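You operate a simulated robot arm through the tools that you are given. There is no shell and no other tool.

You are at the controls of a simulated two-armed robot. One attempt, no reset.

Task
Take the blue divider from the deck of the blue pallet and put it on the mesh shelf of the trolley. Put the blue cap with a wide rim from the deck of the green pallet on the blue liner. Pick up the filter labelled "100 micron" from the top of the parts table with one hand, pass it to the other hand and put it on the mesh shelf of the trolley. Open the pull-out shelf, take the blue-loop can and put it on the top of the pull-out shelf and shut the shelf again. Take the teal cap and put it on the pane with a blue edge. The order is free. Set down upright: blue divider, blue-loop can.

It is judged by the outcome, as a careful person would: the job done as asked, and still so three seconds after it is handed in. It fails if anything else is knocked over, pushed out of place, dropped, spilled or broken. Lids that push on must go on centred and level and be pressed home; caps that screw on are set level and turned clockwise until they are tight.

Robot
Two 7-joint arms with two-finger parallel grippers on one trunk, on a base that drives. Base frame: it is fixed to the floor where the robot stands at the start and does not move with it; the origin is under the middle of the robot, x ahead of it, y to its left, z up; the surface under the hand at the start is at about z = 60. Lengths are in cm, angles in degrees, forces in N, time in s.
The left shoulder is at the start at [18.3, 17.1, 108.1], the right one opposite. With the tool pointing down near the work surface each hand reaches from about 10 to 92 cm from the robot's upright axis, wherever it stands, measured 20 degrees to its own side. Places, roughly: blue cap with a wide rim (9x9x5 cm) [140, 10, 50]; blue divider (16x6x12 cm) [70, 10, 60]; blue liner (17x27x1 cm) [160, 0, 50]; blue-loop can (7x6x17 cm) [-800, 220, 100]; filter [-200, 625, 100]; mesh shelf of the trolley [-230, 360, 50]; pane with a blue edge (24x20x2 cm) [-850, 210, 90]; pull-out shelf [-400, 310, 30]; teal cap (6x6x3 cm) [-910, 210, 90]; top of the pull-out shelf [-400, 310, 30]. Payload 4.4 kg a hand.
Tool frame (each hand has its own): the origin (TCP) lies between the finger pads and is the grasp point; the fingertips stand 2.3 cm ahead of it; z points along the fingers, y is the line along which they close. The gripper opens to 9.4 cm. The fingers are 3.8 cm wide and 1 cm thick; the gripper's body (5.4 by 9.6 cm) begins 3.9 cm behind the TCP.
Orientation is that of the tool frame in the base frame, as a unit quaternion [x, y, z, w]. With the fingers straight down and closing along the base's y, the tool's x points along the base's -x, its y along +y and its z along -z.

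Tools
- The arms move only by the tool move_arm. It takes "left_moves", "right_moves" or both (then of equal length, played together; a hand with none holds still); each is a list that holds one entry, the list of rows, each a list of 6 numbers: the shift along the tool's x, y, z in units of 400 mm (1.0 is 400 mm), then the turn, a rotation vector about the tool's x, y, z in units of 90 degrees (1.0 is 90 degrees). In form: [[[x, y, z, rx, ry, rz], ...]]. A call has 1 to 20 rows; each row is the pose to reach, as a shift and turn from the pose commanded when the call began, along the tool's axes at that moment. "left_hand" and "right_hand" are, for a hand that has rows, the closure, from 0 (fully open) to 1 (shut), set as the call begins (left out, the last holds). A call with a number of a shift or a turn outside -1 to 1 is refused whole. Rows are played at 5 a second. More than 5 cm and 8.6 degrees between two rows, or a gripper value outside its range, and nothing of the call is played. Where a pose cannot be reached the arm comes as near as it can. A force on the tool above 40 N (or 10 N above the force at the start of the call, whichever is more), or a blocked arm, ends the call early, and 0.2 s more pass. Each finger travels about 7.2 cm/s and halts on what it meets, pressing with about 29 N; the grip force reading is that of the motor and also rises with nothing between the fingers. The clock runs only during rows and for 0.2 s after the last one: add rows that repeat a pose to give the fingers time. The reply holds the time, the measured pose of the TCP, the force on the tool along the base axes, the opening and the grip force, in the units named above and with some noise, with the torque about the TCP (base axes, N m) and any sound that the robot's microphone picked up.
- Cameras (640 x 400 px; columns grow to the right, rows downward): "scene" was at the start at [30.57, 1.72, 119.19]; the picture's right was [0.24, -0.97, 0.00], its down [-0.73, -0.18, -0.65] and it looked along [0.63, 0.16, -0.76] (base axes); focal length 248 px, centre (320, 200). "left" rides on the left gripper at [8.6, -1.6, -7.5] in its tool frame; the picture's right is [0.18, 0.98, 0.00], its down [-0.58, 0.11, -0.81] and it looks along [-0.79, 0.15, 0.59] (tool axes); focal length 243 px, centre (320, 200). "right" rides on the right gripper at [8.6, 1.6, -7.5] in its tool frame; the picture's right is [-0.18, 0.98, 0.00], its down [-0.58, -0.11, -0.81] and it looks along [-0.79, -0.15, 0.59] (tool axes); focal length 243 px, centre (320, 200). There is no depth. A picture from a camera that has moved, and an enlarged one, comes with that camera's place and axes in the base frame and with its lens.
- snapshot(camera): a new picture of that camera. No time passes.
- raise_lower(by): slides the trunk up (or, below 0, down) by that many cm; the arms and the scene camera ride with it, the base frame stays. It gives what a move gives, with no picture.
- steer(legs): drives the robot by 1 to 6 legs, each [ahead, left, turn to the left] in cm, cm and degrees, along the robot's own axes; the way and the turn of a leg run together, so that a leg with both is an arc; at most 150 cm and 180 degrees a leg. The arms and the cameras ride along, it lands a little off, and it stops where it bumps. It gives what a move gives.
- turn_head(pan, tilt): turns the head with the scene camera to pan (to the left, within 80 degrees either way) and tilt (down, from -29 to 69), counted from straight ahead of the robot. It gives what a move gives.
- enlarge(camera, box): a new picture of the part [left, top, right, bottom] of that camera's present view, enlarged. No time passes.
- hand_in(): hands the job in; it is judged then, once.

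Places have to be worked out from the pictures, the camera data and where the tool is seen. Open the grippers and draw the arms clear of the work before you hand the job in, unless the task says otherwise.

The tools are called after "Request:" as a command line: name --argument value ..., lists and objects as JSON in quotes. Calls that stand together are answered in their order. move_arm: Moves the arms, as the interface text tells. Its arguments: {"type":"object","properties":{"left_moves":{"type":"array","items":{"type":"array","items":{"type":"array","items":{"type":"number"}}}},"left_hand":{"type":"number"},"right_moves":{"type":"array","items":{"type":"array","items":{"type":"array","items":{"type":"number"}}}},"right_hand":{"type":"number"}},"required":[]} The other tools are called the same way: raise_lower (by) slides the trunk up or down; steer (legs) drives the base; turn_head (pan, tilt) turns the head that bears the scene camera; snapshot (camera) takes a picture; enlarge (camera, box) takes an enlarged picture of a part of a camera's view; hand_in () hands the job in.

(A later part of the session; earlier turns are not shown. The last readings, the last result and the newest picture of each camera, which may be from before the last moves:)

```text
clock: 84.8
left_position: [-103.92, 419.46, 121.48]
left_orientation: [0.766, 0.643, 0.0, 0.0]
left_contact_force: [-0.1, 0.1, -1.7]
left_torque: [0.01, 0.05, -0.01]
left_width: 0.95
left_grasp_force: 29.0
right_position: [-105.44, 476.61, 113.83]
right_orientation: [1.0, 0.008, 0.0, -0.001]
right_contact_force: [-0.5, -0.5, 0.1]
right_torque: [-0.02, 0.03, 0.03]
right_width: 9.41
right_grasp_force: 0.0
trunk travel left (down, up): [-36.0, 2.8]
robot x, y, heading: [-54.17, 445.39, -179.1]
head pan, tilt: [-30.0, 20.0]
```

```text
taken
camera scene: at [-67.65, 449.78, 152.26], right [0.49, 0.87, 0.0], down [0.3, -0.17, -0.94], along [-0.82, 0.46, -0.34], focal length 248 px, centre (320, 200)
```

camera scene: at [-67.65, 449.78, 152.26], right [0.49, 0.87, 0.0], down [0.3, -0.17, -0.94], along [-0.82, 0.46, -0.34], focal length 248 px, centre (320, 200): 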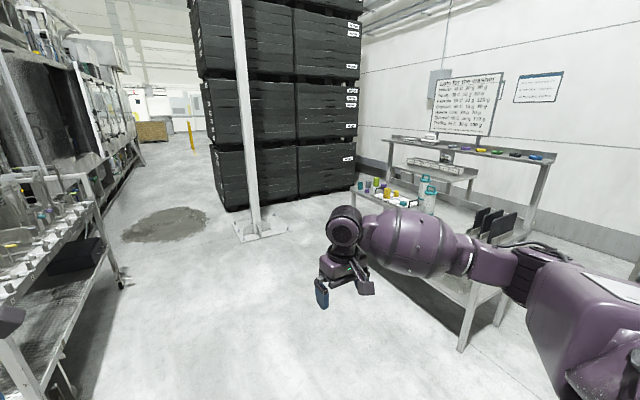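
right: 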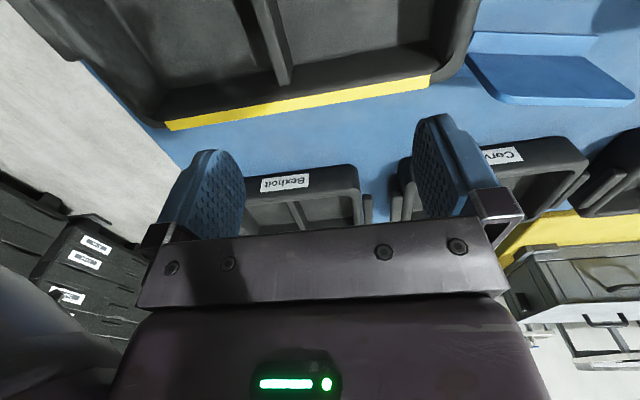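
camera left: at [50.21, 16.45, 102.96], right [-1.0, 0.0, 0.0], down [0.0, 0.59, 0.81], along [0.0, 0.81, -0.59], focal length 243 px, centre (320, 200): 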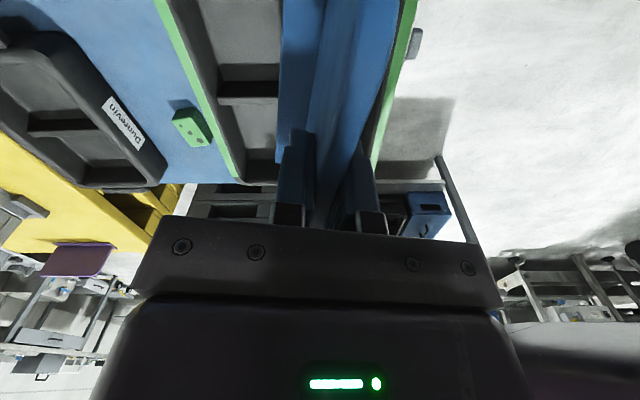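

The trolley stands with its near edge at about y≈385, x about -180..-320, and its top deck carries glassware with a lower mesh shelf. I drive to about (-235, 475) and face it.

Request:
steer --legs '[[150, 28, 0], [31, 0, 0], [0, 0, 90]]'

Request:
turn_head --pan 0 --tilt 35

Request:
snapshot --camera "scene"

```text
refused: leg 1 is longer than a leg can be; nothing moved
```

```text
clock: 85.8
left_position: [-103.85, 419.43, 121.49]
left_orientation: [0.765, 0.643, -0.001, 0.0]
left_contact_force: [-1.1, 0.5, -1.6]
left_torque: [-0.01, 0.01, 0.03]
left_width: 0.96
left_grasp_force: 29.2
right_position: [-105.49, 476.66, 113.75]
right_orientation: [1.0, 0.008, 0.001, 0.0]
right_contact_force: [-0.2, -0.5, -0.1]
right_torque: [0.02, 0.02, 0.0]
right_width: 9.37
right_grasp_force: 0.1
trunk travel left (down, up): [-36.0, 2.8]
robot x, y, heading: [-54.33, 445.71, -179.1]
head pan, tilt: [0.0, 35.0]
```

```text
taken
camera scene: at [-68.32, 445.13, 149.87], right [-0.01, 1.0, 0.0], down [0.57, 0.01, -0.82], along [-0.82, -0.01, -0.57], focal length 248 px, centre (320, 200)
```

scene: 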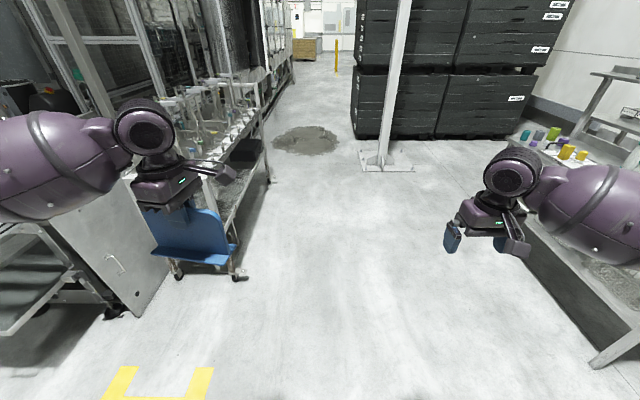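

Correcting the direction (right is +y when facing -x) and splitting the leg.

Request:
steer --legs '[[90, -15, 0], [91, -15, 0], [0, 0, 90]]'

Request:
snapshot --camera "scene"

```text
clock: 98.9
left_position: [-210.55, 422.67, 121.47]
left_orientation: [0.088, 0.996, -0.001, 0.0]
left_contact_force: [0.3, 0.2, -1.9]
left_torque: [-0.02, -0.01, -0.03]
left_width: 0.98
left_grasp_force: 28.9
right_position: [-267.76, 421.39, 113.84]
right_orientation: [0.703, 0.711, 0.0, 0.0]
right_contact_force: [0.3, 0.5, -0.6]
right_torque: [0.0, 0.01, -0.03]
right_width: 9.39
right_grasp_force: 0.0
trunk travel left (down, up): [-36.0, 2.8]
robot x, y, heading: [-236.38, 472.8, -89.4]
head pan, tilt: [0.0, 35.0]
```

```text
taken
camera scene: at [-236.21, 458.1, 149.87], right [-1.0, -0.01, 0.0], down [-0.01, 0.57, -0.82], along [0.01, -0.82, -0.57], focal length 248 px, centre (320, 200)
```

scene: 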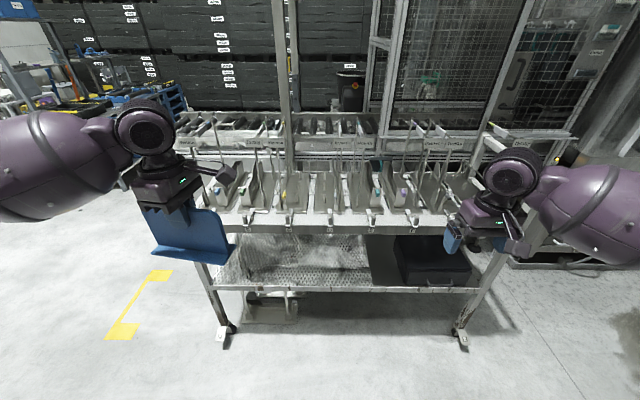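

Request:
enlarge --camera "scene" --box '[180, 200, 500, 350]'

Request:
enlarge --camera "scene" --box '[180, 100, 500, 240]'

```text
2.00 times, centred on (340, 275) of scene
camera zoom: at [-236.21, 458.1, 149.87], right [-1.0, -0.01, 0.0], down [-0.01, 0.57, -0.82], along [0.01, -0.82, -0.57], focal length 497 px, centre (280, 50)
```

zoom: 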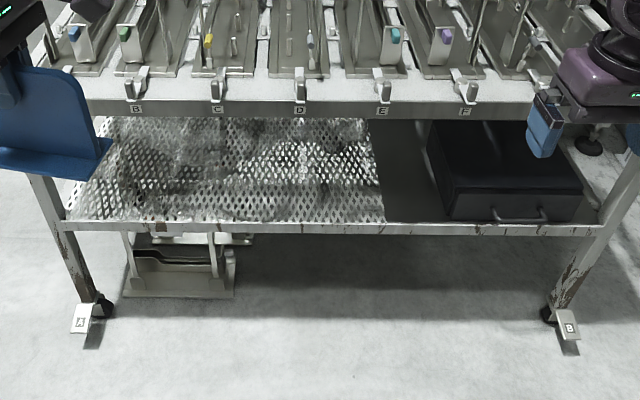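

```text
2.00 times, centred on (340, 170) of scene
camera zoom: at [-236.21, 458.1, 149.87], right [-1.0, -0.01, 0.0], down [-0.01, 0.57, -0.82], along [0.01, -0.82, -0.57], focal length 497 px, centre (280, 260)
```

zoom: 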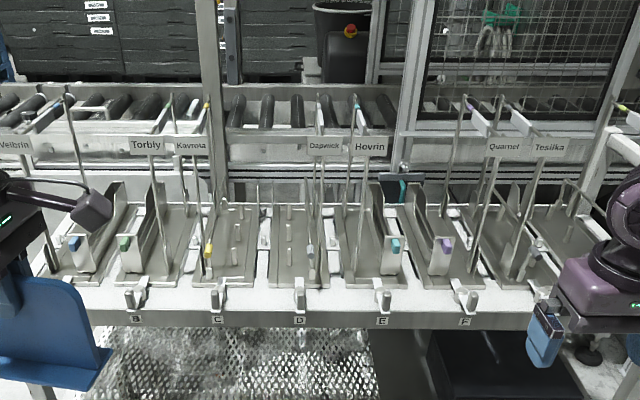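

The mesh part spans x≈-186..-260 at z≈50, y≈387 back, with only about 33 cm headroom under the top shelf (beam bottom z≈83). So I need a horizontal hand: I'll pass the divider to the right hand so it holds it by one end. First I back off and lower the trunk.

Request:
steer --legs '[[-30, 0, 0]]'

Request:
raise_lower --by -22

Request:
move_arm --left_moves '[[[0, 0, 0, 0, 0, 0.094], [0, 0, 0, 0, 0, 0.188], [0, 0, 0, 0, 0, 0.282], [0, 0, 0, 0, 0, 0.376], [0, 0, 0, 0, 0, 0.47], [0, 0, 0, 0, 0, 0.564], [0, 0, 0, 0, 0, 0.658], [0, 0, 0, 0, 0, 0.752], [0, 0, 0, 0, 0, 0.846], [0, 0, 0, 0, 0, 0.94], [0, 0, 0, 0, 0, 0.94]]]'

Request:
move_arm --left_moves '[[[0, 0, 0, 0, 0, 0.094], [0, 0, 0, 0, 0, 0.188], [0, 0, 0, 0, 0, 0.282], [0, 0, 0, 0, 0, 0.376], [0, 0, 0, 0, 0, 0.47], [0, 0, 0, 0, 0, 0.564], [0, 0, 0, 0, 0, 0.658], [0, 0, 0, 0, 0, 0.752], [0, 0, 0, 0, 0, 0.846], [0, 0, 0, 0, 0, 0.94], [0, 0, 0, 0, 0, 0.94]]]'

Request:
snapshot --camera "scene"

```text
clock: 100.9
left_position: [-210.84, 453.11, 121.62]
left_orientation: [0.086, 0.996, 0.001, 0.0]
left_contact_force: [-0.1, 0.0, -1.5]
left_torque: [-0.02, 0.01, -0.02]
left_width: 0.96
left_grasp_force: 28.9
right_position: [-268.14, 451.6, 113.81]
right_orientation: [0.701, 0.713, 0.0, -0.001]
right_contact_force: [1.2, 0.0, 1.4]
right_torque: [-0.02, -0.01, 0.01]
right_width: 9.4
right_grasp_force: 0.2
trunk travel left (down, up): [-36.0, 2.8]
robot x, y, heading: [-236.8, 503.09, -89.1]
head pan, tilt: [0.0, 35.0]
```

```text
clock: 103.3
left_position: [-210.85, 453.31, 99.63]
left_orientation: [0.086, 0.996, 0.0, 0.0]
left_contact_force: [0.5, 0.5, -0.8]
left_torque: [0.0, 0.0, 0.01]
left_width: 0.98
left_grasp_force: 28.9
right_position: [-268.1, 451.74, 91.94]
right_orientation: [0.701, 0.713, -0.001, 0.001]
right_contact_force: [-0.1, 0.6, 0.2]
right_torque: [-0.02, -0.01, 0.04]
right_width: 9.43
right_grasp_force: 0.0
trunk travel left (down, up): [-14.0, 24.8]
robot x, y, heading: [-237.15, 502.92, -89.0]
head pan, tilt: [0.0, 35.0]
```

```text
clock: 105.7
left_position: [-210.96, 453.18, 99.63]
left_orientation: [0.735, 0.678, 0.0, -0.001]
left_contact_force: [-0.4, -0.1, -1.8]
left_torque: [0.03, 0.01, -0.01]
left_width: 0.97
left_grasp_force: 28.9
right_position: [-268.1, 451.56, 91.79]
right_orientation: [0.701, 0.713, 0.0, -0.001]
right_contact_force: [-0.5, -0.1, 0.4]
right_torque: [-0.02, 0.01, 0.01]
right_width: 9.41
right_grasp_force: 0.1
trunk travel left (down, up): [-14.0, 24.8]
robot x, y, heading: [-237.04, 503.23, -89.3]
head pan, tilt: [0.0, 35.0]
```

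```text
clock: 108.1
left_position: [-210.84, 453.23, 99.42]
left_orientation: [1.0, 0.007, 0.0, 0.0]
left_contact_force: [0.6, 0.5, -1.7]
left_torque: [-0.01, -0.04, 0.01]
left_width: 0.96
left_grasp_force: 29.0
right_position: [-268.08, 451.65, 91.83]
right_orientation: [0.701, 0.713, -0.001, 0.0]
right_contact_force: [-0.6, -0.4, -0.1]
right_torque: [0.0, 0.04, -0.01]
right_width: 9.41
right_grasp_force: 0.0
trunk travel left (down, up): [-14.0, 24.8]
robot x, y, heading: [-237.15, 502.89, -89.5]
head pan, tilt: [0.0, 35.0]
```

```text
taken
camera scene: at [-236.4, 475.19, 126.2], right [-1.0, -0.02, 0.0], down [-0.01, 0.57, -0.82], along [0.01, -0.82, -0.57], focal length 248 px, centre (320, 200)
```

scene: 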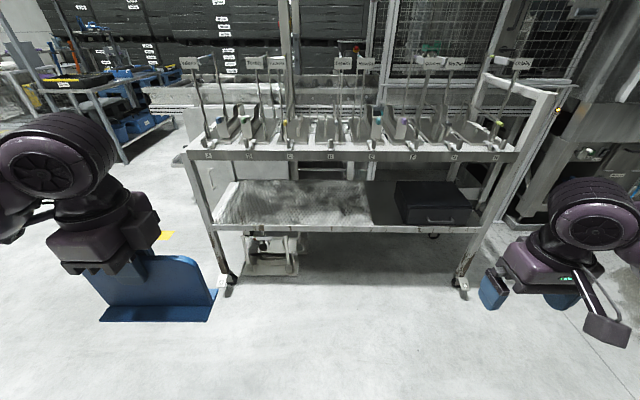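

The divider now hangs with its free end toward the right hand, and the left camera is on the far side. I bring the left hand to the middle and turn the right hand horizontal, fingers toward the divider and its camera up.

Request:
move_arm --left_moves '[[[-0.025, 0, 0, 0, 0, 0], [-0.05, 0, 0, 0, 0, 0], [-0.075, 0, 0, 0, 0, 0], [-0.1, 0, 0, 0, 0, 0], [-0.125, 0, 0, 0, 0, 0], [-0.15, 0, 0, 0, 0, 0], [-0.175, 0, 0, 0, 0, 0], [-0.2, 0, 0, 0, 0, 0], [-0.225, 0, 0, 0, 0, 0], [-0.25, 0, 0, 0, 0, 0], [-0.275, 0, 0, 0, 0, 0], [-0.3, 0, 0, 0, 0, 0], [-0.325, 0, 0, 0, 0, 0], [-0.35, 0, 0, 0, 0, 0], [-0.375, 0, 0, 0, 0, 0], [-0.4, 0, 0, 0, 0, 0], [-0.4, 0, 0, 0, 0, 0], [-0.4, 0, 0, 0, 0, 0]]]' --right_moves '[[[0, 0, -0.01, -0.048, 0.048, 0.048], [0, 0, -0.02, -0.096, 0.096, 0.096], [0, 0, -0.03, -0.144, 0.144, 0.144], [0, 0, -0.04, -0.193, 0.193, 0.193], [0, 0, -0.05, -0.241, 0.241, 0.241], [0, 0, -0.06, -0.289, 0.289, 0.289], [0, 0, -0.07, -0.337, 0.337, 0.337], [0, 0, -0.08, -0.385, 0.385, 0.385], [0, 0, -0.09, -0.433, 0.433, 0.433], [0, 0, -0.1, -0.481, 0.481, 0.481], [0, 0, -0.107, -0.529, 0.529, 0.529], [0, 0, -0.107, -0.577, 0.577, 0.577], [0, 0, -0.107, -0.626, 0.626, 0.626], [0, 0, -0.107, -0.674, 0.674, 0.674], [0, 0, -0.107, -0.722, 0.722, 0.722], [0, 0, -0.107, -0.77, 0.77, 0.77], [0, 0, -0.107, -0.77, 0.77, 0.77], [0, 0, -0.107, -0.77, 0.77, 0.77]]]'

Request:
snapshot --camera "scene"

Request:
snapshot --camera "right"

```text
clock: 111.9
left_position: [-226.9, 452.95, 99.69]
left_orientation: [1.0, 0.008, 0.0, 0.0]
left_contact_force: [0.6, -0.3, -1.3]
left_torque: [0.0, -0.02, 0.02]
left_width: 0.97
left_grasp_force: 28.4
right_position: [-268.06, 451.59, 95.98]
right_orientation: [0.707, 0.005, 0.707, -0.005]
right_contact_force: [0.6, 0.3, 0.6]
right_torque: [0.02, 0.02, 0.0]
right_width: 9.36
right_grasp_force: 0.1
trunk travel left (down, up): [-14.0, 24.8]
robot x, y, heading: [-236.97, 503.05, -89.0]
head pan, tilt: [0.0, 35.0]
```

```text
taken
camera scene: at [-236.4, 475.19, 126.2], right [-1.0, -0.02, 0.0], down [-0.01, 0.57, -0.82], along [0.01, -0.82, -0.57], focal length 248 px, centre (320, 200)
```

scene: 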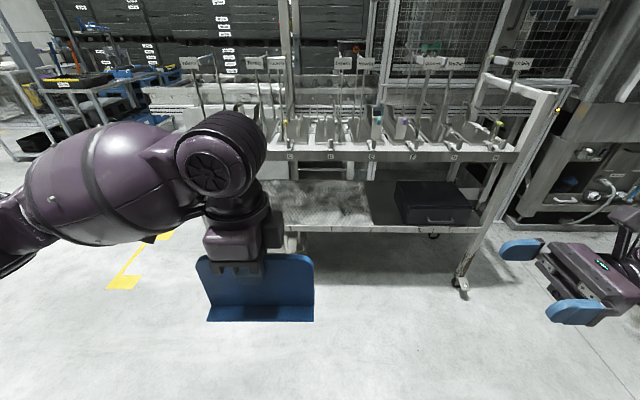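

```text
taken
camera right: at [-275.35, 449.83, 104.76], right [0.01, -0.98, -0.19], down [-0.81, 0.1, -0.58], along [0.59, 0.16, -0.79], focal length 243 px, centre (320, 200)
```

right: 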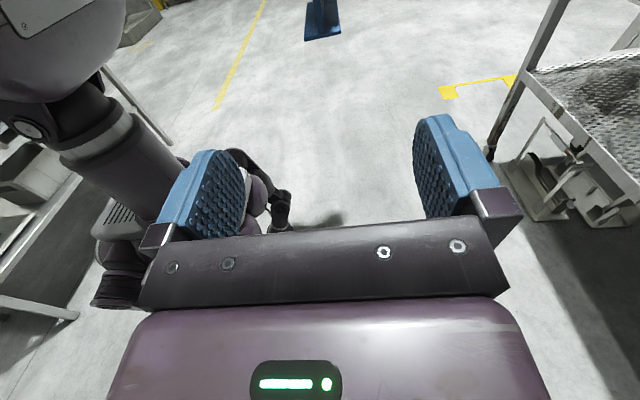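

Both hands are placed as planned; the plate's free end is at x≈-235.4. I advance the right hand, open, to just before the end and check.

Request:
move_arm --right_moves '[[[0, -0.019, 0.1, 0, 0, 0], [0, -0.019, 0.2, 0, 0, 0], [0, -0.019, 0.3, 0, 0, 0], [0, -0.019, 0.4, 0, 0, 0], [0, -0.019, 0.5, 0, 0, 0], [0, -0.019, 0.6, 0, 0, 0], [0, -0.019, 0.6, 0, 0, 0]]]'

Request:
snapshot --camera "scene"

Request:
snapshot --camera "right"

```text
clock: 113.5
left_position: [-226.81, 452.97, 99.6]
left_orientation: [1.0, 0.007, 0.0, 0.0]
left_contact_force: [-0.9, 0.5, -1.6]
left_torque: [0.03, 0.0, -0.04]
left_width: 0.99
left_grasp_force: 29.4
right_position: [-244.29, 452.71, 96.17]
right_orientation: [0.707, 0.005, 0.707, -0.005]
right_contact_force: [0.3, -0.2, 0.0]
right_torque: [0.0, 0.01, 0.01]
right_width: 9.4
right_grasp_force: 0.0
trunk travel left (down, up): [-14.0, 24.8]
robot x, y, heading: [-236.89, 503.06, -89.2]
head pan, tilt: [0.0, 35.0]
```

```text
taken
camera scene: at [-236.42, 475.21, 126.21], right [-1.0, -0.02, 0.0], down [-0.01, 0.57, -0.82], along [0.01, -0.82, -0.57], focal length 248 px, centre (320, 200)
```

scene: 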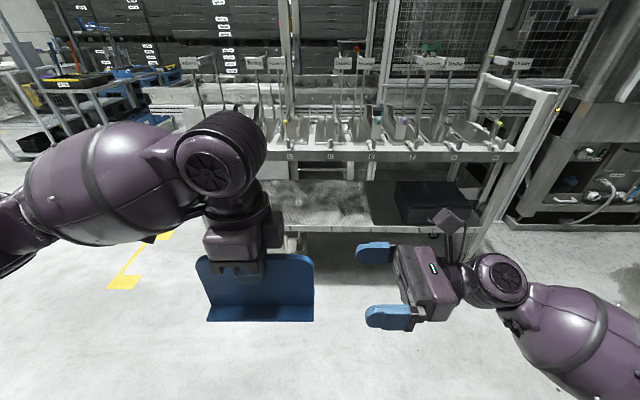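

```text
taken
camera right: at [-251.45, 450.94, 104.82], right [0.01, -0.98, -0.18], down [-0.81, 0.1, -0.58], along [0.59, 0.16, -0.79], focal length 243 px, centre (320, 200)
```

right: 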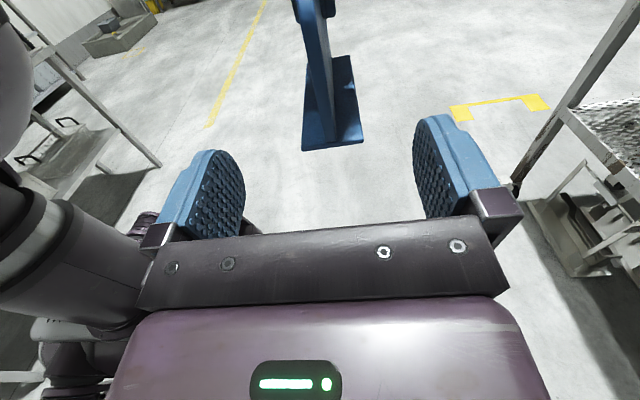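

Well aligned. I advance the fingers astride the plate's end and close the right hand.

Request:
move_arm --right_moves '[[[0, 0, 0.1, 0, 0, 0], [0, 0, 0.2, 0, 0, 0], [0, 0, 0.272, 0, 0, 0], [0, 0, 0.272, 0, 0, 0]]]'

Request:
snapshot --camera "scene"

Request:
move_arm --right_moves '[[[0, 0, 0, 0, 0, 0], [0, 0, 0, 0, 0, 0], [0, 0, 0, 0, 0, 0], [0, 0, 0, 0, 0, 0], [0, 0, 0, 0, 0, 0], [0, 0, 0, 0, 0, 0]]]' --right_hand 1

Request:
snapshot --camera "scene"

```text
clock: 114.5
left_position: [-226.94, 452.93, 99.6]
left_orientation: [1.0, 0.008, -0.001, 0.001]
left_contact_force: [0.2, 0.2, -1.3]
left_torque: [-0.01, -0.01, -0.03]
left_width: 0.99
left_grasp_force: 28.7
right_position: [-233.33, 452.9, 95.93]
right_orientation: [0.707, 0.005, 0.707, -0.005]
right_contact_force: [-0.1, 0.2, -0.1]
right_torque: [-0.01, 0.01, -0.02]
right_width: 9.41
right_grasp_force: 0.0
trunk travel left (down, up): [-14.0, 24.8]
robot x, y, heading: [-236.54, 503.12, -88.9]
head pan, tilt: [0.0, 35.0]
```

```text
taken
camera scene: at [-236.41, 475.2, 126.21], right [-1.0, -0.02, 0.0], down [-0.01, 0.57, -0.82], along [0.01, -0.82, -0.57], focal length 248 px, centre (320, 200)
```

scene: 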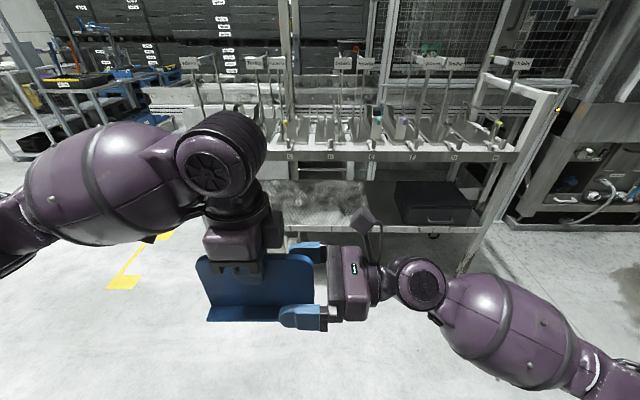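

```text
clock: 115.9
left_position: [-226.69, 452.78, 99.64]
left_orientation: [1.0, 0.008, 0.0, 0.0]
left_contact_force: [-0.5, -1.2, -1.5]
left_torque: [0.05, -0.02, -0.02]
left_width: 0.98
left_grasp_force: 29.0
right_position: [-233.41, 452.84, 96.15]
right_orientation: [0.707, 0.005, 0.707, -0.004]
right_contact_force: [1.0, 0.1, -0.1]
right_torque: [-0.03, 0.03, 0.02]
right_width: 0.99
right_grasp_force: 29.1
trunk travel left (down, up): [-14.0, 24.8]
robot x, y, heading: [-236.91, 502.58, -89.1]
head pan, tilt: [0.0, 35.0]
```

```text
taken
camera scene: at [-236.4, 475.19, 126.2], right [-1.0, -0.02, 0.0], down [-0.01, 0.57, -0.82], along [0.01, -0.82, -0.57], focal length 248 px, centre (320, 200)
```

scene: 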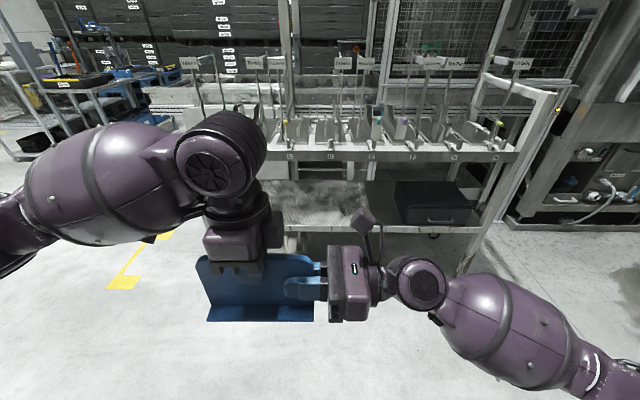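

Right hand holds it (0.99 cm). I open the left hand, then lift it clear and away to the left.

Request:
move_arm --left_moves '[[[0, 0, 0, 0, 0, 0], [0, 0, 0, 0, 0, 0], [0, 0, 0, 0, 0, 0], [0, 0, 0, 0, 0, 0], [0, 0, 0, 0, 0, 0], [0, 0, -0.1, 0, 0, 0], [0, 0, -0.2, 0, 0, 0], [0, 0, -0.3, 0, 0, 0], [0.1, 0, -0.3, 0, 0, 0], [0.2, 0, -0.3, 0, 0, 0], [0.3, 0, -0.3, 0, 0, 0], [0.4, 0, -0.3, 0, 0, 0], [0.5, 0, -0.3, 0, 0, 0], [0.6, 0, -0.3, 0, 0, 0], [0.6, 0, -0.3, 0, 0, 0]]]' --left_hand 0

Request:
snapshot --camera "scene"

Request:
snapshot --camera "right"

```text
clock: 119.1
left_position: [-202.75, 453.28, 111.63]
left_orientation: [1.0, 0.007, -0.001, -0.001]
left_contact_force: [0.2, -0.3, 0.0]
left_torque: [0.01, 0.02, -0.02]
left_width: 9.4
left_grasp_force: 0.0
right_position: [-233.44, 452.68, 96.03]
right_orientation: [0.707, 0.004, 0.707, -0.006]
right_contact_force: [0.0, -0.4, -0.5]
right_torque: [0.01, 0.06, -0.04]
right_width: 0.96
right_grasp_force: 29.2
trunk travel left (down, up): [-14.0, 24.8]
robot x, y, heading: [-236.73, 502.9, -89.4]
head pan, tilt: [0.0, 35.0]
```

```text
taken
camera scene: at [-236.42, 475.11, 126.17], right [-1.0, -0.02, 0.0], down [-0.01, 0.57, -0.82], along [0.01, -0.82, -0.57], focal length 248 px, centre (320, 200)
```

scene: 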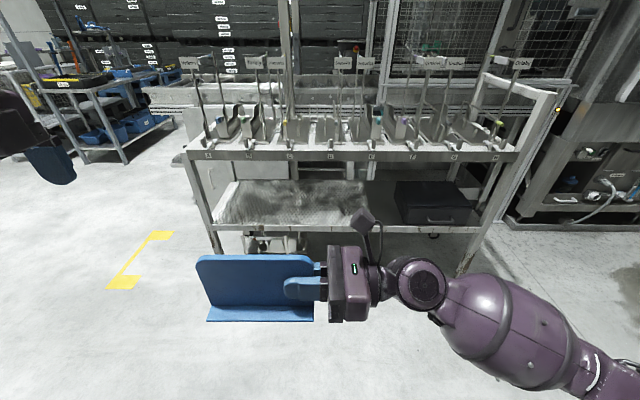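

```text
taken
camera right: at [-240.64, 451.02, 104.77], right [0.01, -0.98, -0.19], down [-0.81, 0.1, -0.58], along [0.59, 0.16, -0.79], focal length 243 px, centre (320, 200)
```

right: 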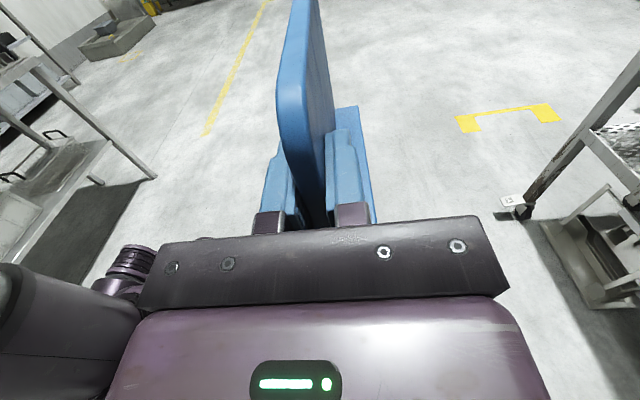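

Handover done. Now I turn the right hand about the vertical so that it points ahead to the trolley, moving it forward a bit, and tuck the left hand back.

Request:
move_arm --right_moves '[[[0, 0.042, -0.03, -0.083, 0, 0], [0, 0.083, -0.06, -0.167, 0, 0], [0, 0.125, -0.09, -0.25, 0, 0], [0, 0.167, -0.12, -0.333, 0, 0], [0, 0.208, -0.15, -0.417, 0, 0], [0, 0.25, -0.18, -0.5, 0, 0], [0, 0.292, -0.21, -0.583, 0, 0], [0, 0.333, -0.24, -0.667, 0, 0], [0, 0.375, -0.27, -0.75, 0, 0], [0, 0.417, -0.3, -0.833, 0, 0], [0, 0.458, -0.33, -0.917, 0, 0], [0, 0.5, -0.36, -1.0, 0, 0], [0, 0.5, -0.36, -1.0, 0, 0]]]'

Request:
snapshot --camera "scene"

Request:
snapshot --camera "right"

```text
clock: 121.4
left_position: [-202.91, 453.26, 111.69]
left_orientation: [1.0, 0.008, 0.0, 0.0]
left_contact_force: [-0.7, 0.1, 0.3]
left_torque: [0.0, 0.01, -0.02]
left_width: 9.4
left_grasp_force: 0.0
right_position: [-250.4, 434.45, 94.35]
right_orientation: [0.597, -0.393, 0.488, 0.5]
right_contact_force: [-0.1, 0.1, -0.2]
right_torque: [0.08, 0.02, -0.02]
right_width: 0.96
right_grasp_force: 29.0
trunk travel left (down, up): [-14.0, 24.8]
robot x, y, heading: [-236.84, 503.28, -89.1]
head pan, tilt: [0.0, 35.0]
stopped in row 11 (right hand): the arm was blocked; the commanded pose is now the measured one
```

```text
taken
camera scene: at [-236.39, 475.2, 126.2], right [-1.0, -0.02, 0.0], down [-0.01, 0.57, -0.82], along [0.01, -0.82, -0.57], focal length 248 px, centre (320, 200)
```

scene: 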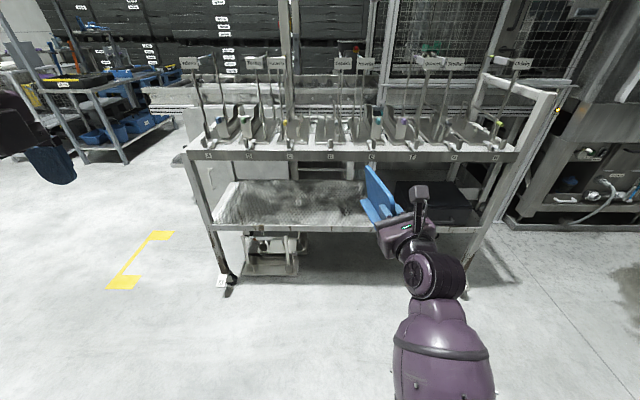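

```text
taken
camera right: at [-251.38, 441.65, 103.36], right [-0.98, -0.19, 0.03], down [-0.17, 0.8, -0.57], along [0.09, -0.57, -0.82], focal length 243 px, centre (320, 200)
```

right: 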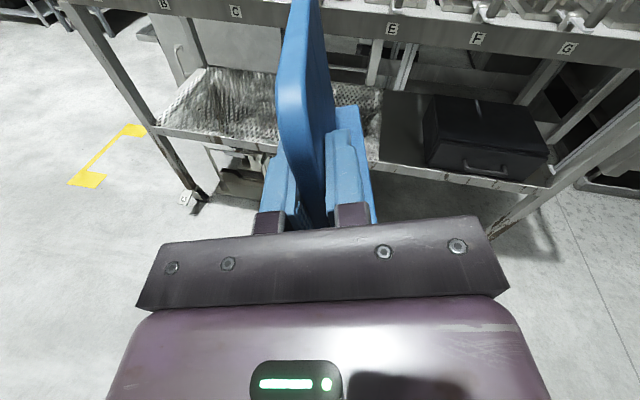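

The right wrist reached its limit at the last bit of the turn, slightly rolled. I level the hand with the fingers pointing 30° to the left of ahead (a diagonal insertion suits as well), and tuck the left hand back.

Request:
move_arm --right_moves '[[[0, 0, 0, 0.052, 0.009, 0.034], [0, 0, 0, 0.105, 0.018, 0.067], [0, 0, 0, 0.157, 0.027, 0.1], [0, 0, 0, 0.209, 0.036, 0.134], [0, 0, 0, 0.209, 0.036, 0.134]]]' --left_moves '[[[0, -0.075, 0, 0, 0, 0], [0, -0.15, 0, 0, 0, 0], [0, -0.225, 0, 0, 0, 0], [0, -0.3, 0, 0, 0, 0], [0, -0.3, 0, 0, 0, 0]]]'

Request:
raise_lower --by -13.5

Request:
snapshot --camera "scene"

```text
clock: 122.6
left_position: [-203.22, 465.31, 111.78]
left_orientation: [1.0, 0.008, 0.0, -0.001]
left_contact_force: [0.3, -0.4, 0.4]
left_torque: [-0.02, 0.0, 0.06]
left_width: 9.41
left_grasp_force: 0.1
right_position: [-250.44, 434.54, 94.31]
right_orientation: [0.612, -0.354, 0.613, 0.353]
right_contact_force: [0.4, -0.2, -0.1]
right_torque: [0.08, 0.05, 0.06]
right_width: 0.97
right_grasp_force: 28.9
trunk travel left (down, up): [-14.0, 24.8]
robot x, y, heading: [-236.98, 503.37, -89.0]
head pan, tilt: [0.0, 35.0]
```

```text
clock: 124.4
left_position: [-201.51, 462.92, 95.08]
left_orientation: [0.99, 0.007, -0.011, -0.142]
left_contact_force: [-0.1, 0.3, -0.4]
left_torque: [-0.01, -0.01, -0.01]
left_width: 9.4
left_grasp_force: 0.0
right_position: [-251.66, 437.85, 87.63]
right_orientation: [0.633, -0.319, 0.581, 0.4]
right_contact_force: [0.8, 0.2, -0.3]
right_torque: [0.05, 0.04, 0.02]
right_width: 0.94
right_grasp_force: 29.0
trunk travel left (down, up): [-3.5, 35.3]
robot x, y, heading: [-236.67, 502.75, -89.2]
head pan, tilt: [0.0, 35.0]
stopped: the arm was blocked; the commanded pose is now the measured one
```

```text
taken
camera scene: at [-234.34, 469.46, 115.23], right [-1.0, -0.02, 0.02], down [-0.02, 0.54, -0.84], along [0.0, -0.84, -0.55], focal length 248 px, centre (320, 200)
```

scene: 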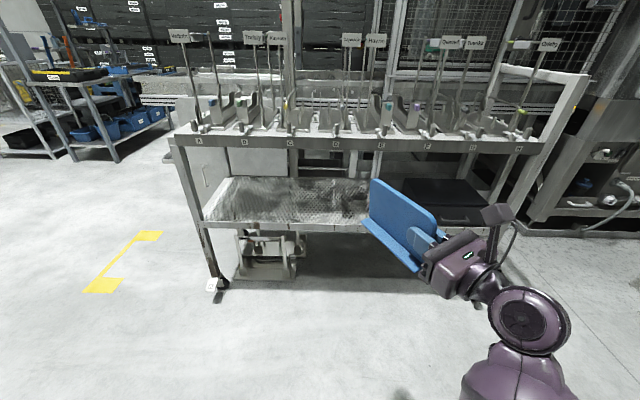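

The trunk stopped 3 cm short with an arm blocked, and the hands tilted a little. I look at the left arm and below to see the cause.

Request:
turn_head --pan 60 --tilt 45

Request:
snapshot --camera "scene"

Request:
turn_head --pan -60 --tilt 45

Request:
snapshot --camera "scene"

```text
clock: 125.7
left_position: [-201.53, 463.0, 95.09]
left_orientation: [0.99, 0.007, -0.01, -0.142]
left_contact_force: [0.4, 0.2, -0.2]
left_torque: [-0.04, 0.01, -0.02]
left_width: 9.39
left_grasp_force: 0.1
right_position: [-251.82, 437.91, 87.93]
right_orientation: [0.631, -0.318, 0.583, 0.401]
right_contact_force: [-0.5, 0.2, -0.7]
right_torque: [0.09, 0.07, 0.0]
right_width: 0.97
right_grasp_force: 29.5
trunk travel left (down, up): [-3.5, 35.3]
robot x, y, heading: [-236.69, 502.93, -89.0]
head pan, tilt: [60.0, 45.0]
```

```text
taken
camera scene: at [-227.56, 474.2, 113.48], right [-0.49, -0.87, 0.04], down [-0.63, 0.32, -0.71], along [0.61, -0.37, -0.71], focal length 248 px, centre (320, 200)
```

scene: 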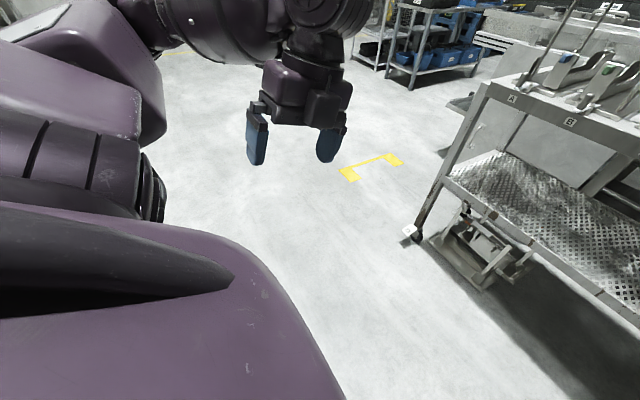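

```text
clock: 127.7
left_position: [-201.58, 462.77, 95.19]
left_orientation: [0.99, 0.007, -0.009, -0.142]
left_contact_force: [0.4, 0.4, 0.0]
left_torque: [-0.01, -0.01, -0.02]
left_width: 9.39
left_grasp_force: 0.1
right_position: [-251.76, 437.72, 88.08]
right_orientation: [0.629, -0.318, 0.584, 0.402]
right_contact_force: [0.2, 0.1, -0.7]
right_torque: [0.09, 0.03, 0.0]
right_width: 0.98
right_grasp_force: 29.3
trunk travel left (down, up): [-3.5, 35.3]
robot x, y, heading: [-237.04, 503.17, -89.1]
head pan, tilt: [-60.0, 45.0]
```

```text
taken
camera scene: at [-241.76, 473.91, 113.73], right [-0.51, 0.86, -0.02], down [0.59, 0.34, -0.73], along [-0.62, -0.39, -0.69], focal length 248 px, centre (320, 200)
```

scene: 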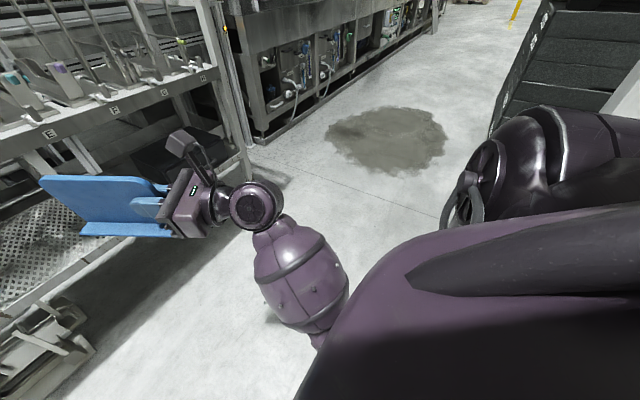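

Nothing external is touched; the right elbow hangs low in this rolled posture. A better way is a left-hand grip with natural roll, pitched 35° below horizontal at the plate's other end. I raise the trunk again and bring both hands to a second handover pose.

Request:
raise_lower --by 12

Request:
move_arm --right_moves '[[[0.004, -0.048, -0.018, 0.077, 0.005, 0.009], [0.008, -0.096, -0.036, 0.153, 0.01, 0.018], [0.011, -0.143, -0.054, 0.23, 0.014, 0.027], [0.015, -0.191, -0.072, 0.307, 0.019, 0.036], [0.019, -0.239, -0.091, 0.383, 0.024, 0.044], [0.023, -0.287, -0.109, 0.46, 0.029, 0.053], [0.026, -0.334, -0.127, 0.537, 0.033, 0.062], [0.03, -0.382, -0.145, 0.613, 0.038, 0.071], [0.034, -0.43, -0.163, 0.69, 0.043, 0.08], [0.034, -0.43, -0.163, 0.69, 0.043, 0.08]]]' --left_moves '[[[0.006, 0.019, -0.025, -0.02, -0.075, 0.01], [0.012, 0.038, -0.05, -0.041, -0.15, 0.021], [0.019, 0.056, -0.075, -0.062, -0.226, 0.032], [0.025, 0.075, -0.1, -0.083, -0.302, 0.043], [0.031, 0.094, -0.125, -0.104, -0.378, 0.054], [0.037, 0.113, -0.15, -0.125, -0.454, 0.065], [0.044, 0.131, -0.175, -0.146, -0.53, 0.076], [0.05, 0.15, -0.2, -0.167, -0.607, 0.087], [0.05, 0.15, -0.2, -0.167, -0.607, 0.087], [0.05, 0.15, -0.2, -0.167, -0.607, 0.087]]]'

Request:
turn_head --pan 0 --tilt 45

Request:
snapshot --camera "scene"

Request:
snapshot --camera "left"

```text
clock: 129.2
left_position: [-203.09, 459.78, 104.86]
left_orientation: [0.985, 0.008, -0.001, -0.173]
left_contact_force: [-0.5, -0.4, 0.4]
left_torque: [0.02, 0.0, -0.02]
left_width: 9.42
left_grasp_force: 0.0
right_position: [-255.31, 434.16, 97.83]
right_orientation: [0.651, -0.304, 0.556, 0.419]
right_contact_force: [0.6, -0.3, -2.0]
right_torque: [0.07, 0.03, 0.01]
right_width: 0.97
right_grasp_force: 29.3
trunk travel left (down, up): [-15.5, 23.3]
robot x, y, heading: [-237.18, 503.12, -89.1]
head pan, tilt: [-60.0, 45.0]
```

```text
clock: 131.4
left_position: [-200.95, 451.63, 110.41]
left_orientation: [0.886, 0.02, -0.463, -0.023]
left_contact_force: [-0.1, -0.1, -0.8]
left_torque: [-0.02, 0.01, 0.0]
left_width: 9.41
left_grasp_force: 0.1
right_position: [-241.01, 448.98, 96.58]
right_orientation: [0.701, -0.002, 0.713, -0.017]
right_contact_force: [-0.1, 0.7, -0.7]
right_torque: [-0.02, 0.1, -0.01]
right_width: 0.96
right_grasp_force: 29.2
trunk travel left (down, up): [-15.5, 23.3]
robot x, y, heading: [-236.77, 502.89, -89.5]
head pan, tilt: [-60.0, 45.0]
```

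```text
clock: 132.7
left_position: [-200.87, 451.6, 110.57]
left_orientation: [0.886, 0.02, -0.462, -0.023]
left_contact_force: [-0.7, -0.1, -0.1]
left_torque: [0.0, 0.0, 0.01]
left_width: 9.41
left_grasp_force: 0.1
right_position: [-240.95, 448.96, 96.76]
right_orientation: [0.701, -0.002, 0.713, -0.016]
right_contact_force: [0.1, -1.0, -2.0]
right_torque: [0.01, 0.1, -0.01]
right_width: 1.0
right_grasp_force: 29.5
trunk travel left (down, up): [-15.5, 23.3]
robot x, y, heading: [-237.14, 502.88, -89.0]
head pan, tilt: [0.0, 45.0]
```

```text
taken
camera scene: at [-236.48, 477.4, 126.5], right [-1.0, -0.01, 0.0], down [-0.01, 0.71, -0.71], along [0.01, -0.71, -0.71], focal length 248 px, centre (320, 200)
```

scene: 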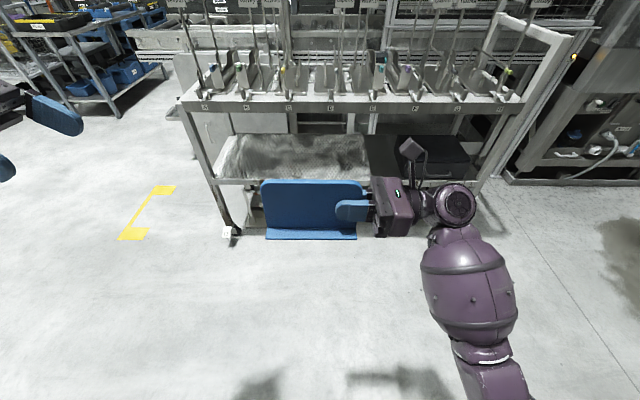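

```text
taken
camera left: at [-189.89, 453.52, 107.82], right [0.12, -0.97, -0.21], down [0.33, -0.16, 0.93], along [-0.94, -0.18, 0.3], focal length 243 px, centre (320, 200)
```

left: 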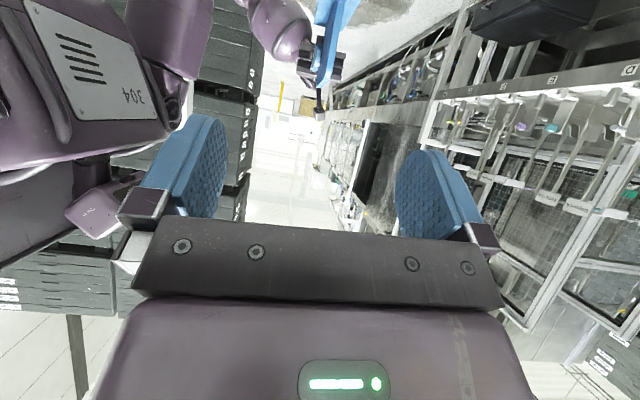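

Both hands are nearly square to the plate. I take out the small tilt and bring the left hand up to 12 cm short of the plate's left end.

Request:
move_arm --left_moves '[[[-0.038, 0.013, 0.089, -0.015, 0, 0.016], [-0.076, 0.027, 0.178, -0.015, 0, 0.016], [-0.113, 0.04, 0.267, -0.015, 0, 0.016], [-0.151, 0.053, 0.356, -0.015, 0, 0.016], [-0.189, 0.0666, 0.445, -0.015, 0, 0.016], [-0.189, 0.0666, 0.445, -0.015, 0, 0.016]]]'

Request:
snapshot --camera "scene"

Request:
snapshot --camera "left"

```text
clock: 134.1
left_position: [-219.95, 449.0, 106.32]
left_orientation: [0.887, 0.015, -0.462, -0.005]
left_contact_force: [0.4, -0.7, 0.5]
left_torque: [0.01, 0.01, -0.01]
left_width: 9.42
left_grasp_force: 0.1
right_position: [-240.98, 448.96, 96.6]
right_orientation: [0.701, -0.001, 0.713, -0.016]
right_contact_force: [-0.2, -0.7, -1.7]
right_torque: [0.0, 0.06, -0.01]
right_width: 0.97
right_grasp_force: 29.0
trunk travel left (down, up): [-15.5, 23.3]
robot x, y, heading: [-236.82, 502.88, -89.0]
head pan, tilt: [0.0, 45.0]
```

```text
taken
camera scene: at [-236.46, 477.43, 126.52], right [-1.0, -0.02, 0.0], down [-0.01, 0.71, -0.71], along [0.01, -0.71, -0.71], focal length 248 px, centre (320, 200)
```

scene: 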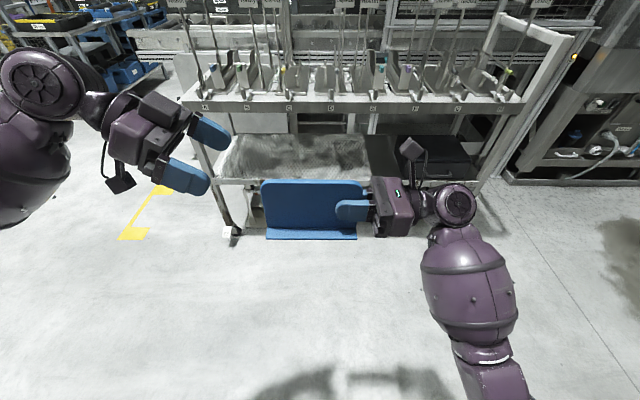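

```text
taken
camera left: at [-208.91, 450.87, 103.52], right [0.13, -0.98, -0.17], down [0.33, -0.12, 0.94], along [-0.94, -0.17, 0.31], focal length 243 px, centre (320, 200)
```

left: 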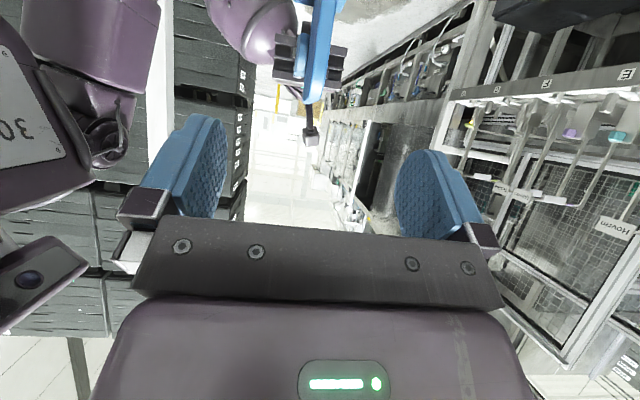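

Aligned. I advance along the fingers over the plate's end and then close the left hand.

Request:
move_arm --left_moves '[[[0, 0, 0.1, 0, 0, 0], [0, 0, 0.2, 0, 0, 0], [0, 0, 0.3, 0, 0, 0], [0, 0, 0.3, 0, 0, 0]]]'

Request:
snapshot --camera "scene"

Request:
move_arm --left_moves '[[[0, 0, 0, 0, 0, 0], [0, 0, 0, 0, 0, 0], [0, 0, 0, 0, 0, 0], [0, 0, 0, 0, 0, 0], [0, 0, 0, 0, 0, 0], [0, 0, 0, 0, 0, 0]]]' --left_hand 1

Request:
snapshot --camera "scene"

```text
clock: 135.1
left_position: [-229.68, 449.11, 99.28]
left_orientation: [0.887, 0.014, -0.461, -0.007]
left_contact_force: [-0.5, -0.2, -0.8]
left_torque: [0.02, 0.03, -0.01]
left_width: 9.42
left_grasp_force: 0.1
right_position: [-240.93, 448.97, 96.66]
right_orientation: [0.701, -0.001, 0.713, -0.016]
right_contact_force: [-0.7, 0.0, -1.7]
right_torque: [-0.03, 0.08, 0.0]
right_width: 0.98
right_grasp_force: 28.6
trunk travel left (down, up): [-15.5, 23.3]
robot x, y, heading: [-236.93, 502.98, -88.8]
head pan, tilt: [0.0, 45.0]
```

```text
taken
camera scene: at [-236.47, 477.43, 126.52], right [-1.0, -0.02, 0.0], down [-0.01, 0.71, -0.71], along [0.01, -0.71, -0.71], focal length 248 px, centre (320, 200)
```

scene: 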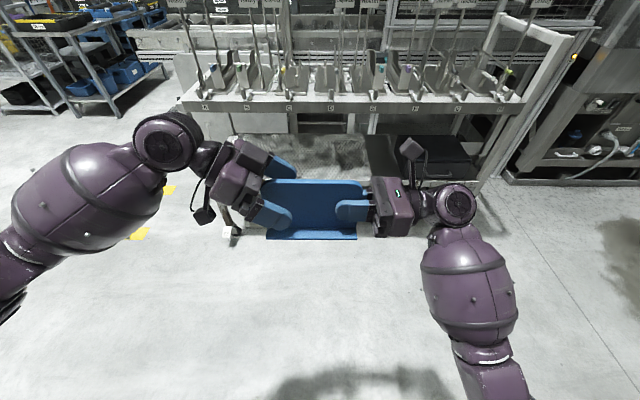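

```text
clock: 136.5
left_position: [-229.7, 449.01, 99.4]
left_orientation: [0.886, 0.015, -0.463, -0.006]
left_contact_force: [-1.4, 7.2, 0.1]
left_torque: [-0.01, 0.05, -0.48]
left_width: 0.97
left_grasp_force: 29.2
right_position: [-241.02, 448.9, 96.7]
right_orientation: [0.701, -0.002, 0.713, -0.015]
right_contact_force: [1.6, -7.7, -1.0]
right_torque: [0.2, 0.04, -0.37]
right_width: 0.98
right_grasp_force: 29.4
trunk travel left (down, up): [-15.5, 23.3]
robot x, y, heading: [-237.08, 503.26, -89.2]
head pan, tilt: [0.0, 45.0]
```

```text
taken
camera scene: at [-236.47, 477.4, 126.5], right [-1.0, -0.01, 0.0], down [-0.01, 0.71, -0.71], along [0.01, -0.71, -0.71], focal length 248 px, centre (320, 200)
```

scene: 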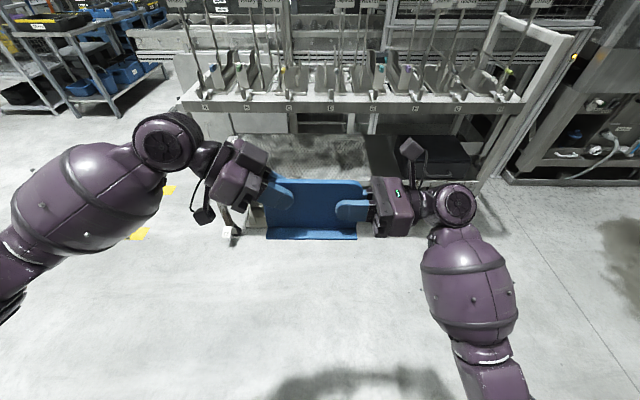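

The left hand holds the other end. I open the right hand and draw it back, then return it to its downward pose.

Request:
move_arm --right_moves '[[[0, 0, 0, 0, 0, 0], [0, 0, 0, 0, 0, 0], [0, 0, 0, 0, 0, 0], [0, 0, 0, 0, 0, 0], [0, 0, 0, 0, 0, 0], [0, 0, -0.1, 0, 0, 0], [0, 0, -0.2, 0, 0, 0], [0, 0, -0.3, 0, 0, 0], [0, 0, -0.4, 0, 0, 0], [0, 0, -0.5, 0, 0, 0], [0, 0, -0.5, 0, 0, 0]]]' --right_hand 0

Request:
move_arm --right_moves '[[[0, 0, -0.02, 0.048, -0.048, -0.048], [0, 0, -0.04, 0.096, -0.096, -0.096], [0, 0, -0.06, 0.144, -0.144, -0.144], [0, 0, -0.08, 0.193, -0.193, -0.193], [0, 0, -0.1, 0.241, -0.241, -0.241], [0, 0, -0.12, 0.289, -0.289, -0.289], [0, 0, -0.12, 0.337, -0.337, -0.337], [0, 0, -0.12, 0.385, -0.385, -0.385], [0, 0, -0.12, 0.433, -0.433, -0.433], [0, 0, -0.12, 0.481, -0.481, -0.481], [0, 0, -0.12, 0.529, -0.529, -0.529], [0, 0, -0.12, 0.577, -0.577, -0.577], [0, 0, -0.12, 0.626, -0.626, -0.626], [0, 0, -0.12, 0.674, -0.674, -0.674], [0, 0, -0.12, 0.722, -0.722, -0.722], [0, 0, -0.12, 0.77, -0.77, -0.77], [0, 0, -0.12, 0.77, -0.77, -0.77]]]'

Request:
move_arm --left_moves '[[[0.005, 0.013, -0.008, -0.068, -0.002, -0.0475], [0.01, 0.025, -0.016, -0.137, -0.004, -0.095], [0.015, 0.038, -0.024, -0.205, -0.006, -0.1425], [0.021, 0.051, -0.032, -0.273, -0.008, -0.19], [0.026, 0.063, -0.04, -0.342, -0.01, -0.2375], [0.031, 0.076, -0.048, -0.41, -0.012, -0.285], [0.036, 0.089, -0.056, -0.478, -0.014, -0.3325], [0.041, 0.101, -0.064, -0.547, -0.016, -0.38], [0.046, 0.114, -0.072, -0.615, -0.018, -0.4275], [0.052, 0.127, -0.08, -0.683, -0.02, -0.475], [0.057, 0.139, -0.088, -0.752, -0.022, -0.5225], [0.062, 0.152, -0.096, -0.82, -0.024, -0.57], [0.062, 0.152, -0.096, -0.82, -0.024, -0.57]]]'

Request:
snapshot --camera "scene"

Request:
snapshot --camera "left"

```text
clock: 138.9
left_position: [-229.73, 449.03, 99.44]
left_orientation: [0.887, 0.014, -0.462, -0.007]
left_contact_force: [-0.4, -0.9, 0.4]
left_torque: [-0.02, -0.04, 0.01]
left_width: 0.97
left_grasp_force: 29.3
right_position: [-261.01, 448.47, 96.21]
right_orientation: [0.701, -0.002, 0.713, -0.015]
right_contact_force: [0.3, -0.4, 0.3]
right_torque: [0.02, -0.02, 0.03]
right_width: 9.4
right_grasp_force: 0.0
trunk travel left (down, up): [-15.5, 23.3]
robot x, y, heading: [-236.85, 502.73, -89.1]
head pan, tilt: [0.0, 45.0]
```

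```text
clock: 142.5
left_position: [-229.71, 448.94, 99.36]
left_orientation: [0.887, 0.015, -0.462, -0.006]
left_contact_force: [0.8, 0.8, 0.3]
left_torque: [0.0, -0.06, -0.04]
left_width: 0.97
left_grasp_force: 29.2
right_position: [-265.71, 448.36, 96.23]
right_orientation: [0.699, 0.715, 0.014, -0.002]
right_contact_force: [-0.3, -0.6, -0.6]
right_torque: [-0.02, -0.02, 0.02]
right_width: 9.42
right_grasp_force: 0.1
trunk travel left (down, up): [-15.5, 23.3]
robot x, y, heading: [-237.28, 502.72, -89.2]
head pan, tilt: [0.0, 45.0]
```

```text
clock: 145.3
left_position: [-225.07, 442.96, 99.33]
left_orientation: [0.617, 0.637, -0.33, 0.324]
left_contact_force: [0.9, -0.6, -0.5]
left_torque: [0.06, 0.02, -0.02]
left_width: 0.97
left_grasp_force: 28.9
right_position: [-265.69, 448.42, 96.13]
right_orientation: [0.7, 0.714, 0.015, -0.003]
right_contact_force: [-0.2, 0.4, 0.1]
right_torque: [-0.01, -0.01, -0.03]
right_width: 9.42
right_grasp_force: 0.0
trunk travel left (down, up): [-15.5, 23.3]
robot x, y, heading: [-236.74, 503.01, -89.0]
head pan, tilt: [0.0, 45.0]
```

```text
taken
camera scene: at [-236.46, 477.41, 126.51], right [-1.0, -0.02, 0.0], down [-0.01, 0.71, -0.71], along [0.01, -0.71, -0.71], focal length 248 px, centre (320, 200)
```

scene: 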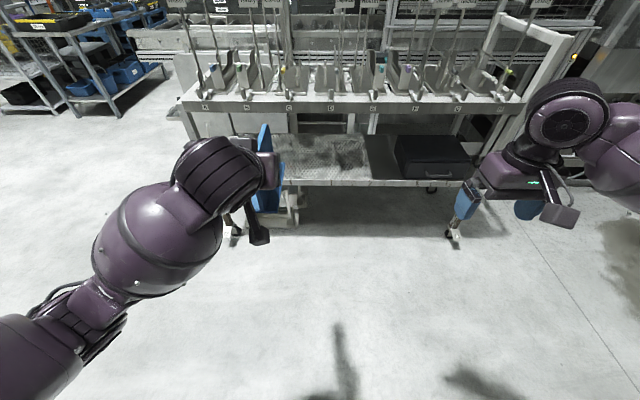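

```text
taken
camera left: at [-226.88, 453.88, 96.66], right [0.98, 0.13, -0.17], down [0.12, 0.33, 0.94], along [0.17, -0.93, 0.31], focal length 243 px, centre (320, 200)
```

left: 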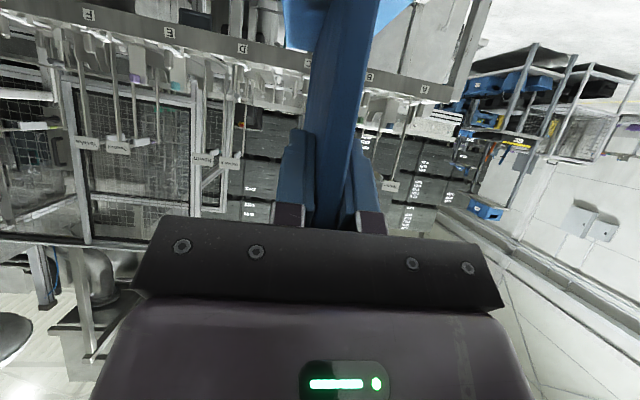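

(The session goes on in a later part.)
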